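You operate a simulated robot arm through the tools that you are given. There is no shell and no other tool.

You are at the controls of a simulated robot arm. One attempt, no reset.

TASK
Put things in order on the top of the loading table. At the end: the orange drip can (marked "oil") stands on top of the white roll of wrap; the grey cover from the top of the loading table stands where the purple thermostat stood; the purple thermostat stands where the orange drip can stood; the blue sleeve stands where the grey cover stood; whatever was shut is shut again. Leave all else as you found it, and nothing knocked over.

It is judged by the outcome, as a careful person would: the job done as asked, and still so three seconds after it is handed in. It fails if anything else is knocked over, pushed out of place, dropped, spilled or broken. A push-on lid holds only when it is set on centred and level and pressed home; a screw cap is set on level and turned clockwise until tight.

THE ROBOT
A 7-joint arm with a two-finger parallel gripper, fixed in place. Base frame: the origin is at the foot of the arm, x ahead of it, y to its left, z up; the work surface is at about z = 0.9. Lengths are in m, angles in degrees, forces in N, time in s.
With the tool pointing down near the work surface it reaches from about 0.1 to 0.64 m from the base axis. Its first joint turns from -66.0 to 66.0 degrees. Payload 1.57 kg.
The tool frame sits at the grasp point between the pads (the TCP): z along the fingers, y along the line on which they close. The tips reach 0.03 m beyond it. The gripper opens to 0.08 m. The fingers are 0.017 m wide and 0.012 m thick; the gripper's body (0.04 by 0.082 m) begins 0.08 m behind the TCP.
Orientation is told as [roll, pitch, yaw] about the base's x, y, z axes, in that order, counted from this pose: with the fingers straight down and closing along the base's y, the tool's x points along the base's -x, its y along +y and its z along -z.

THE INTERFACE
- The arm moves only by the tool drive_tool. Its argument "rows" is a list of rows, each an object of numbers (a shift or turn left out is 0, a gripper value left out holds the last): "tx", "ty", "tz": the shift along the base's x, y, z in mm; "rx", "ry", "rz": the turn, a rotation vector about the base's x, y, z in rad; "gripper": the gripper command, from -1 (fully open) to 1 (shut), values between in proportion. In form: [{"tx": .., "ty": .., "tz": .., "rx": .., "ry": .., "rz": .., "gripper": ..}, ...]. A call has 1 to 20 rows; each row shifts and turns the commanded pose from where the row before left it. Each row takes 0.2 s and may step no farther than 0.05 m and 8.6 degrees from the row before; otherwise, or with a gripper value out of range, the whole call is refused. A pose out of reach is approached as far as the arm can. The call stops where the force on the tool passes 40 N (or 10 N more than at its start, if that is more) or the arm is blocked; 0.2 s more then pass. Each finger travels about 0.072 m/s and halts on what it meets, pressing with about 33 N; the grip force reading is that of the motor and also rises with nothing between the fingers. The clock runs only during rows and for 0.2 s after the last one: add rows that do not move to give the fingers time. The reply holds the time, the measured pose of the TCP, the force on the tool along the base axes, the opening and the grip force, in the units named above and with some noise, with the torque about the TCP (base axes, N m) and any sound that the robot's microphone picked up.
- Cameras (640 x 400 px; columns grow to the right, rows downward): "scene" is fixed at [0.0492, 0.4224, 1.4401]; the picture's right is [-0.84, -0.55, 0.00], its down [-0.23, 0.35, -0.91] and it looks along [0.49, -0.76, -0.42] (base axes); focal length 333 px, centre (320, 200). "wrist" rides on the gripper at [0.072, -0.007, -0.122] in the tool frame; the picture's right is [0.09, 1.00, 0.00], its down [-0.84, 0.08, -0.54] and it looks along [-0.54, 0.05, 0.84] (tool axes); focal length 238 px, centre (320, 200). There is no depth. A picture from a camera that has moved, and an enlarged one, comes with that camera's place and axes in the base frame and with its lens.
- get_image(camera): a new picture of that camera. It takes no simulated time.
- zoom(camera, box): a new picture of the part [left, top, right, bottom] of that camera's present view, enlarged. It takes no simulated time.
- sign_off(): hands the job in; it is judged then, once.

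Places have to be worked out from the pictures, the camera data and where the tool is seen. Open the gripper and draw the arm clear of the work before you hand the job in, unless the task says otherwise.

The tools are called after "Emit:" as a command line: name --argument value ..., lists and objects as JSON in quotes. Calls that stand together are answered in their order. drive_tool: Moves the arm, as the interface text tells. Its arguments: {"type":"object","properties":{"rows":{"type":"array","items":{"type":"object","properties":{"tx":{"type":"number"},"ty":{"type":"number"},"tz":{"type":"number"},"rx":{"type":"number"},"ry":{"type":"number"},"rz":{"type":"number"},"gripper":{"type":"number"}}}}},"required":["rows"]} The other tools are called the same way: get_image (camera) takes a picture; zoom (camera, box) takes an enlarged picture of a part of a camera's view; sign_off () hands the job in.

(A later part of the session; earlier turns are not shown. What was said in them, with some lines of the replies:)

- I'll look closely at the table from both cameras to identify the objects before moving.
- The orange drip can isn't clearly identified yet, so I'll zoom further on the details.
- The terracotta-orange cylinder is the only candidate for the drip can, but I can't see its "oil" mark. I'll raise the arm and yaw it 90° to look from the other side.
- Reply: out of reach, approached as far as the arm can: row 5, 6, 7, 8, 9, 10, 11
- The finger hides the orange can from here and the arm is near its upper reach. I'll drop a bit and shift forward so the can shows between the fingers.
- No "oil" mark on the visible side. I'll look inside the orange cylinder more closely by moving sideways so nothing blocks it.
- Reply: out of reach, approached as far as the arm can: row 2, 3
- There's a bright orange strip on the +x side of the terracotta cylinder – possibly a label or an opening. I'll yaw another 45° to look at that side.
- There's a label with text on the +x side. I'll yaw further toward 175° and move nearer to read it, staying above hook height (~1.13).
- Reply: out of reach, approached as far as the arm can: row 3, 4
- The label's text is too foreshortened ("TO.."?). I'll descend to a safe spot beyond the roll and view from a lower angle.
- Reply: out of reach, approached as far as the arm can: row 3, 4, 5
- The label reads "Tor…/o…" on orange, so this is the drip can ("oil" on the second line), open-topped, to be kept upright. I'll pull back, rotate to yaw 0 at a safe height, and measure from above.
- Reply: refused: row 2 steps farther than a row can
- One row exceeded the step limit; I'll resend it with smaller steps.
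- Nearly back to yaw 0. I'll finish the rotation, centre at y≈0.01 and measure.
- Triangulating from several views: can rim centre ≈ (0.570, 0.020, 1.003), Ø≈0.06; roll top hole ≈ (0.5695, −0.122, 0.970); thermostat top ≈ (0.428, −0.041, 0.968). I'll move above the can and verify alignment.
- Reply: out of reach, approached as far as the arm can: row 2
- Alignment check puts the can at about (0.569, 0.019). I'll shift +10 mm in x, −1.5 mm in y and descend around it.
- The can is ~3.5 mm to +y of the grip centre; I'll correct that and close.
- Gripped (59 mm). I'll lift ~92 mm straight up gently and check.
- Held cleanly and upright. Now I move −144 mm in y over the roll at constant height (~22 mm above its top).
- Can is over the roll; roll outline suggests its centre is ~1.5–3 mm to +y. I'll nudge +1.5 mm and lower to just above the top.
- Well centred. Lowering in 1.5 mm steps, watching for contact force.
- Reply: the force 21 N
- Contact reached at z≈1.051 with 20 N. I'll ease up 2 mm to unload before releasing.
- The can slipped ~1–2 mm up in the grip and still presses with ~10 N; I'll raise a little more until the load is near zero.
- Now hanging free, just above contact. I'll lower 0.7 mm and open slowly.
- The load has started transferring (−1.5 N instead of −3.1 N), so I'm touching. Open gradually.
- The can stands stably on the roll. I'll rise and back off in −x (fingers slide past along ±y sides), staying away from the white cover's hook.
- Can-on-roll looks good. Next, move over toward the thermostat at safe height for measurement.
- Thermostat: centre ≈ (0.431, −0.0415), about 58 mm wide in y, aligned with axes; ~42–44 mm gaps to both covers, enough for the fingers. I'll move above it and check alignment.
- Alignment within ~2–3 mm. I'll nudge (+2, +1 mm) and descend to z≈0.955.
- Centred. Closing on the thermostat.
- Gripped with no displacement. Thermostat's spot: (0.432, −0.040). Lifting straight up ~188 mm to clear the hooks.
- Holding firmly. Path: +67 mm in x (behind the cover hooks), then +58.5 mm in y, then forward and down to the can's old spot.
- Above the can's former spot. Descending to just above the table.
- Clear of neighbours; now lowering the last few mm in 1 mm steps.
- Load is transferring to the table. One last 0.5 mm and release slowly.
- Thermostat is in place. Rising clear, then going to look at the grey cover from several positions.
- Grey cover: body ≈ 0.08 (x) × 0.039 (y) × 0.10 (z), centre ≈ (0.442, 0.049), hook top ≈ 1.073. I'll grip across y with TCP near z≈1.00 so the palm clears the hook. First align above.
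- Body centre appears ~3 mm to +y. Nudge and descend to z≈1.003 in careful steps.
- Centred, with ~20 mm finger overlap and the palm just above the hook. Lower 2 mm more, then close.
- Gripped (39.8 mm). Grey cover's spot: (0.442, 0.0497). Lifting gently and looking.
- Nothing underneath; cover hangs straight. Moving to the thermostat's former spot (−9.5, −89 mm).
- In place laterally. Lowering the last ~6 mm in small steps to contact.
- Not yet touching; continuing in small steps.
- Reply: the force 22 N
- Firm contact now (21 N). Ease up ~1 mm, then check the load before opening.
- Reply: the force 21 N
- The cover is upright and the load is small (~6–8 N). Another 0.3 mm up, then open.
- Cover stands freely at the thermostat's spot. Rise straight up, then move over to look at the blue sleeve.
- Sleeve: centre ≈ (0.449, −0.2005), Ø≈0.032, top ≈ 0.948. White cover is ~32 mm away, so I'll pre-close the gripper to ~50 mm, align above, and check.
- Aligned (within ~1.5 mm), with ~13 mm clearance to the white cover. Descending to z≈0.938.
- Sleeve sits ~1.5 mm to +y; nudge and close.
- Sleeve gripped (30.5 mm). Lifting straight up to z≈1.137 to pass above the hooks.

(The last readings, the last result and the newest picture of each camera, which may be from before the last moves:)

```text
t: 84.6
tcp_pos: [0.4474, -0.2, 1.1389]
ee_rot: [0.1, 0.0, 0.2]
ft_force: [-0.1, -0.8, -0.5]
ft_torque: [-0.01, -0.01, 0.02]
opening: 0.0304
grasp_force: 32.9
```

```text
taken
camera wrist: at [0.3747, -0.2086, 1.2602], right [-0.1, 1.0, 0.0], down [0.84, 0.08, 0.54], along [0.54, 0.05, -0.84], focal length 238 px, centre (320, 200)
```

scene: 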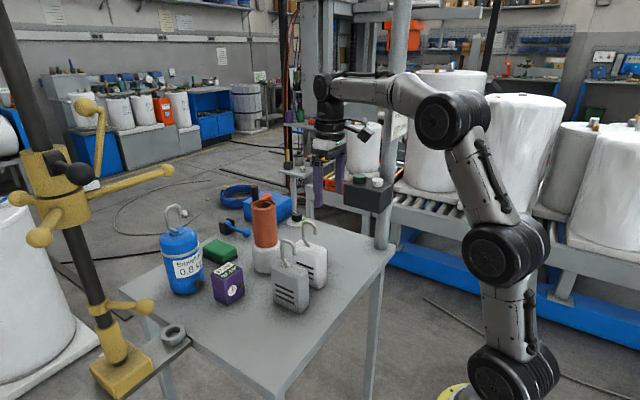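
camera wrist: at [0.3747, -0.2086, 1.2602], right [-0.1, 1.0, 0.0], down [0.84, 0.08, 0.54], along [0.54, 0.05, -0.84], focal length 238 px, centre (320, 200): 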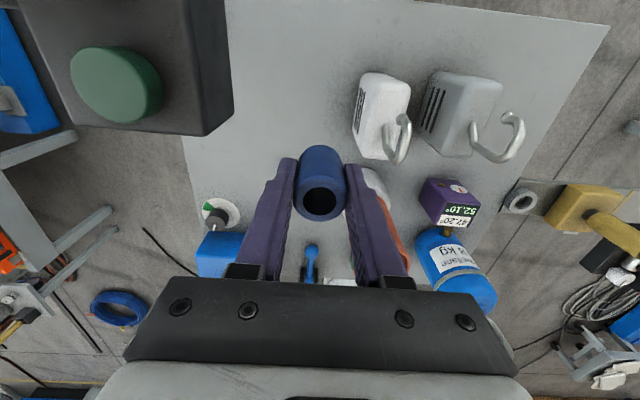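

Held securely. Moving +y 250 mm (and −6 mm x) over to the grey cover's old spot at this height.

Emit:
drive_tool --rows '[{"ty": 15, "tx": -6}, {"ty": 30}, {"ty": 35}, {"ty": 35}, {"ty": 35}, {"ty": 35}, {"ty": 35}, {"ty": 20}, {"ty": 9.5}, {}, {}]'

Emit:
get_image --camera "wrist"

Emit:
zoom --camera "scene" --box '[180, 180, 360, 340]'

```text
t: 87.0
tcp_pos: [0.4425, 0.0493, 1.1375]
ee_rot: [0.1, 0.0, 0.2]
ft_force: [-0.3, -0.1, -0.4]
ft_torque: [-0.01, -0.01, 0.01]
opening: 0.0292
grasp_force: 32.7
```

```text
taken
camera wrist: at [0.3695, 0.0412, 1.2584], right [-0.1, 1.0, 0.0], down [0.84, 0.08, 0.54], along [0.54, 0.05, -0.84], focal length 238 px, centre (320, 200)
```

wrist: 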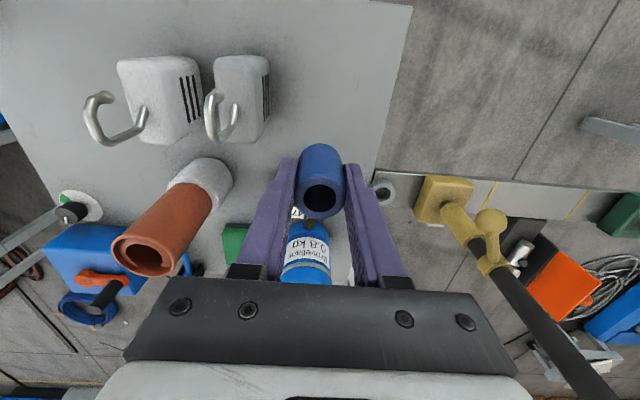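

```text
2.50 times, centred on (270, 260) of scene
camera zoom: at [0.0492, 0.4224, 1.4401], right [-0.84, -0.55, 0.0], down [-0.23, 0.35, -0.91], along [0.49, -0.76, -0.42], focal length 832 px, centre (445, 50)
```

zoom: 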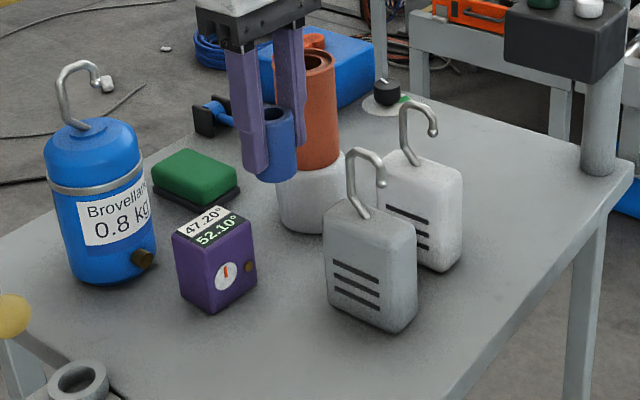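

All clear. Descend to just above the table.

Emit:
drive_tool --rows '[{"tz": -30}, {"tz": -35}, {"tz": -35}, {"tz": -35}, {"tz": -30}, {"tz": -18}, {"tz": -9}, {}, {}]'

Emit:
zoom --camera "scene" --box '[180, 200, 340, 360]'

```text
t: 89.0
tcp_pos: [0.4409, 0.0491, 0.9473]
ee_rot: [0.2, 0.0, 0.1]
ft_force: [-0.1, -0.2, -0.4]
ft_torque: [0.0, -0.01, -0.01]
opening: 0.029
grasp_force: 32.9
```

```text
2.50 times, centred on (260, 280) of scene
camera zoom: at [0.0492, 0.4224, 1.4401], right [-0.84, -0.55, 0.0], down [-0.23, 0.35, -0.91], along [0.49, -0.76, -0.42], focal length 832 px, centre (470, 0)
```

zoom: 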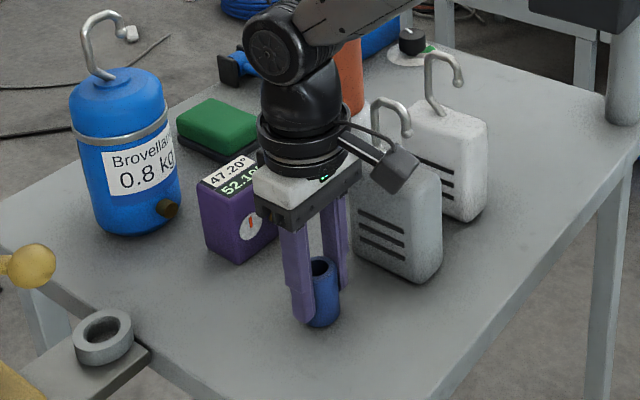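

Lower 7 mm, then feel for contact.

Emit:
drive_tool --rows '[{"tz": -4}, {"tz": -3}, {"tz": -1}, {}, {}]'

Emit:
drive_tool --rows '[{"tz": -1}, {}, {}]'

```text
t: 90.2
tcp_pos: [0.4422, 0.0493, 0.9412]
ee_rot: [0.3, -0.3, 0.2]
ft_force: [-3.9, 0.0, 28.6]
ft_torque: [-0.04, -0.09, -0.05]
opening: 0.0288
grasp_force: 33.1
```

```text
t: 91.0
tcp_pos: [0.4438, 0.0499, 0.9392]
ee_rot: [0.2, -0.4, 0.2]
ft_force: [0.2, -0.6, 27.8]
ft_torque: [-0.13, -0.22, -0.06]
opening: 0.0287
grasp_force: 33.1
```

Contact already made (28 N; sleeve slid up slightly in the grip). Easing up.

Emit:
drive_tool --rows '[{"tz": 1.5}, {}, {}]'

Emit:
get_image --camera "wrist"

Emit:
zoom --camera "scene" --box '[220, 250, 300, 340]'

```text
t: 91.8
tcp_pos: [0.4437, 0.05, 0.9396]
ee_rot: [0.2, -0.2, 0.3]
ft_force: [8.4, -0.8, 17.2]
ft_torque: [-0.04, -0.49, 0.0]
opening: 0.0287
grasp_force: 33.1
```

```text
taken
camera wrist: at [0.3696, 0.0413, 1.0606], right [-0.1, 1.0, 0.0], down [0.83, 0.08, 0.55], along [0.54, 0.05, -0.84], focal length 238 px, centre (320, 200)
```

wrist: 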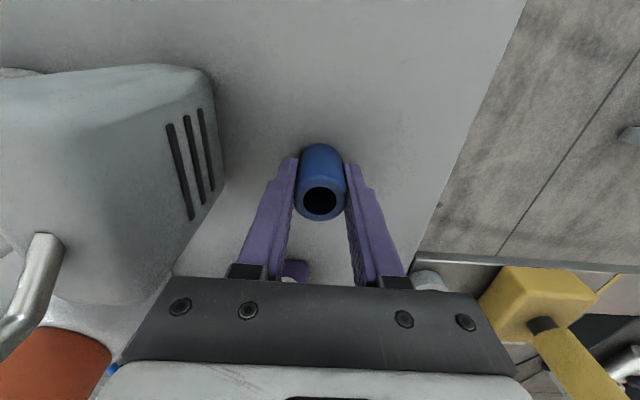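

```text
4.44 times, centred on (260, 295) of scene
camera zoom: at [0.0492, 0.4224, 1.4401], right [-0.84, -0.55, 0.0], down [-0.23, 0.35, -0.91], along [0.49, -0.76, -0.42], focal length 1479 px, centre (587, -222)
```

zoom: 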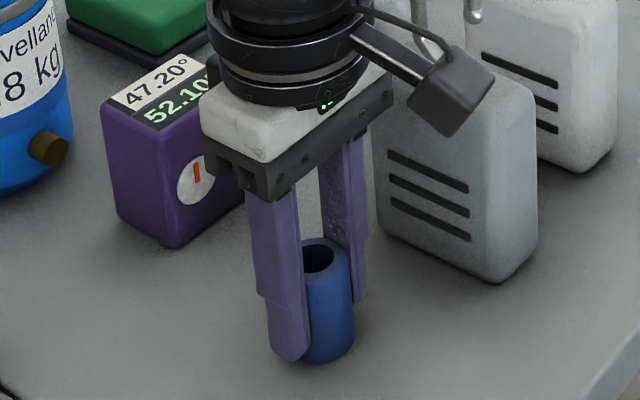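

Emit:
drive_tool --rows '[{"tz": 1}, {}, {}]'

```text
t: 92.6
tcp_pos: [0.441, 0.0483, 0.9397]
ee_rot: [0.2, 0.1, 0.2]
ft_force: [5.5, 1.2, 11.4]
ft_torque: [-0.03, -0.36, -0.01]
opening: 0.0284
grasp_force: 32.2
```

Still some preload; ease another 1 mm, as the fingers aren't supporting the light sleeve anyway.

Emit:
drive_tool --rows '[{"tz": 0.8}, {}, {}]'

```text
t: 93.4
tcp_pos: [0.4411, 0.0496, 0.94]
ee_rot: [0.1, 0.3, 0.2]
ft_force: [0.3, 0.4, 4.2]
ft_torque: [0.03, -0.04, 0.02]
opening: 0.0285
grasp_force: 32.9
```

Load ~4 N; release slowly.

Emit:
drive_tool --rows '[{"tz": 0.3}, {}, {"gripper": 0.7}, {"gripper": 0.5}, {"gripper": 0.3}, {"gripper": 0.0}, {"gripper": -0.4}, {"gripper": -0.8}, {}, {}]'

Emit:
get_image --camera "wrist"

Emit:
zoom --camera "scene" --box '[220, 250, 300, 340]'

```text
t: 95.6
tcp_pos: [0.4424, 0.0497, 0.941]
ee_rot: [0.2, 0.1, 0.2]
ft_force: [-0.2, 0.0, -0.4]
ft_torque: [0.01, 0.0, 0.0]
opening: 0.072
grasp_force: 0.0
```

```text
taken
camera wrist: at [0.3693, 0.0411, 1.0623], right [-0.1, 1.0, 0.0], down [0.84, 0.08, 0.54], along [0.54, 0.05, -0.84], focal length 238 px, centre (320, 200)
```

wrist: 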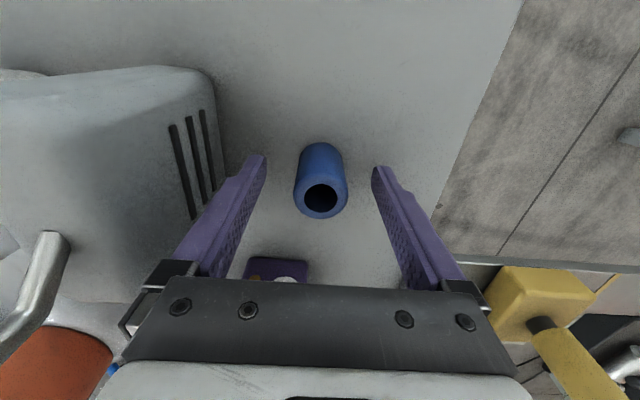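

```text
4.44 times, centred on (260, 295) of scene
camera zoom: at [0.0492, 0.4224, 1.4401], right [-0.84, -0.55, 0.0], down [-0.23, 0.35, -0.91], along [0.49, -0.76, -0.42], focal length 1479 px, centre (587, -222)
```

zoom: 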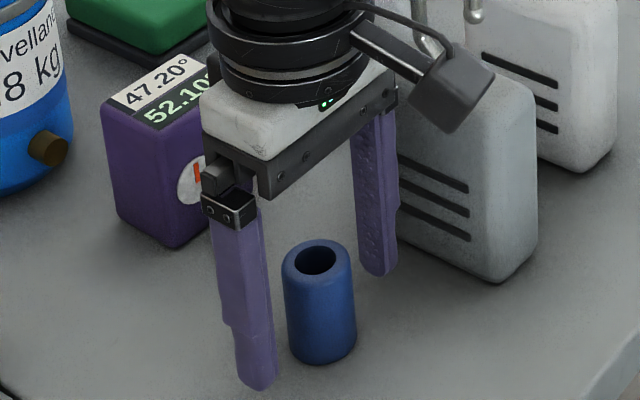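

Sleeve stands upright at the grey cover's old spot. Rise straight up and retreat towards the base for a final inspection.

Emit:
drive_tool --rows '[{"tz": 20}, {"tz": 30}, {"tz": 35}, {"tz": 35}, {"tz": 35}, {"tz": 35, "gripper": -1}, {"tx": -35, "tz": 20}, {"tx": -35, "tz": 20}, {"tx": -35, "tz": 10}, {"tx": -20}, {}, {}]'

Emit:
get_image --camera "wrist"

Emit:
get_image --camera "scene"

Emit:
zoom --camera "scene" --box '[140, 180, 400, 360]'

```text
t: 98.2
tcp_pos: [0.317, 0.0498, 1.1835]
ee_rot: [0.2, 0.0, 0.2]
ft_force: [-0.1, 0.7, 0.8]
ft_torque: [-0.02, -0.01, -0.04]
opening: 0.0801
grasp_force: 0.1
```

```text
taken
camera wrist: at [0.2448, 0.0416, 1.3033], right [-0.1, 1.0, 0.0], down [0.84, 0.08, 0.54], along [0.54, 0.05, -0.84], focal length 238 px, centre (320, 200)
```

wrist: 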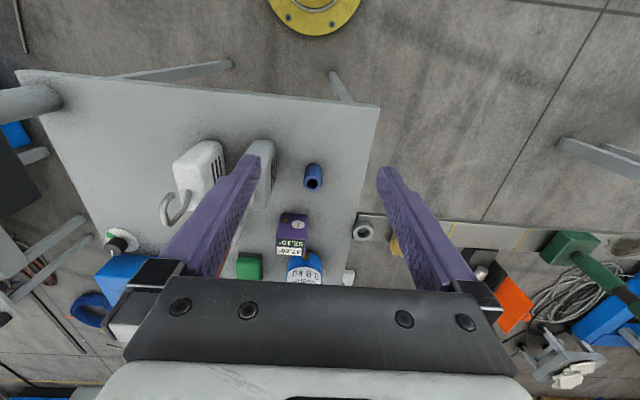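

```text
taken
```

scene: 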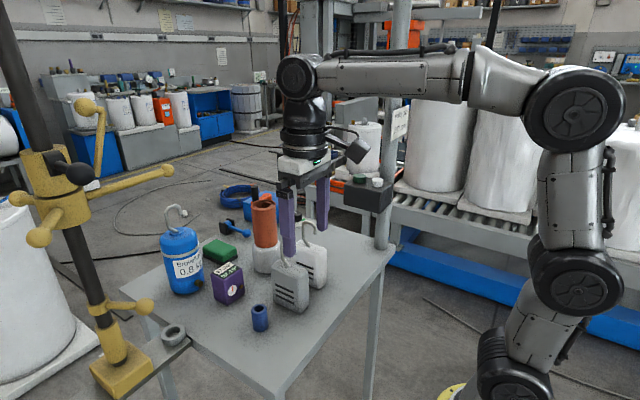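

```text
2.22 times, centred on (270, 270) of scene
camera zoom: at [0.0492, 0.4224, 1.4401], right [-0.84, -0.55, 0.0], down [-0.23, 0.35, -0.91], along [0.49, -0.76, -0.42], focal length 740 px, centre (431, 44)
```

zoom: 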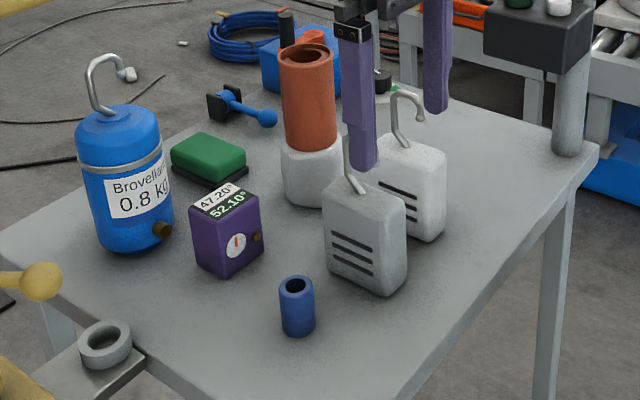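

Everything matches: can on roll, thermostat at the can's spot, grey cover at the thermostat's, sleeve at the grey cover's; others unmoved and nothing had been opened. I'll draw the arm a bit further up and settle.

Emit:
drive_tool --rows '[{"tz": 25, "ty": -15}, {"tz": 25, "ty": -15}, {}, {}, {}]'

Emit:
zoom --camera "scene" --box '[140, 180, 400, 360]'

```text
t: 99.4
tcp_pos: [0.3174, 0.0186, 1.2312]
ee_rot: [0.1, 0.0, 0.3]
ft_force: [-0.8, -0.2, -0.1]
ft_torque: [-0.01, 0.02, 0.04]
opening: 0.0799
grasp_force: 0.3
```

```text
2.22 times, centred on (270, 270) of scene
camera zoom: at [0.0492, 0.4224, 1.4401], right [-0.84, -0.55, 0.0], down [-0.23, 0.35, -0.91], along [0.49, -0.76, -0.42], focal length 740 px, centre (431, 44)
```

zoom: 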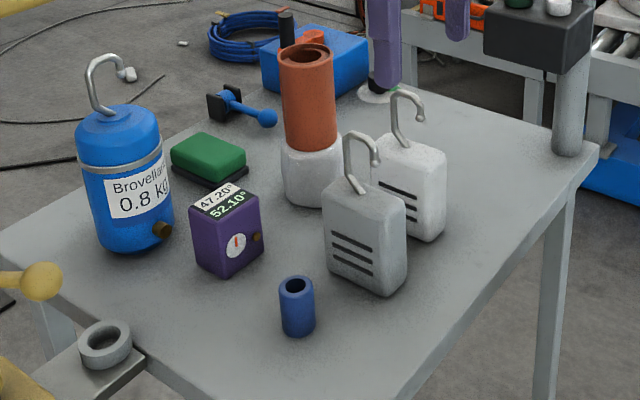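

The final picture shows every object upright and in its target place, the gripper open and the arm clear. Handing in.

Emit:
sign_off

```text
The job is handed in.
```

The four moves are done and the job is handed in. In the last picture before hand-in, everything was upright and in place:

- **Orange drip can:** it stands centred on top of the white roll of wrap. I could read only "Tor…" and the first letter of the second line on its label. I took it as the can marked "oil" because it was the only orange can on the table.
- **Purple thermostat:** it stands where the drip can stood.
- **Grey cover:** it stands where the thermostat stood. Nothing was underneath it when I lifted it.
- **Blue sleeve:** it stands where the grey cover stood.

I opened nothing, so there was nothing to shut again. The other objects looked unmoved, and the arm finished with the gripper open and clear of the table.
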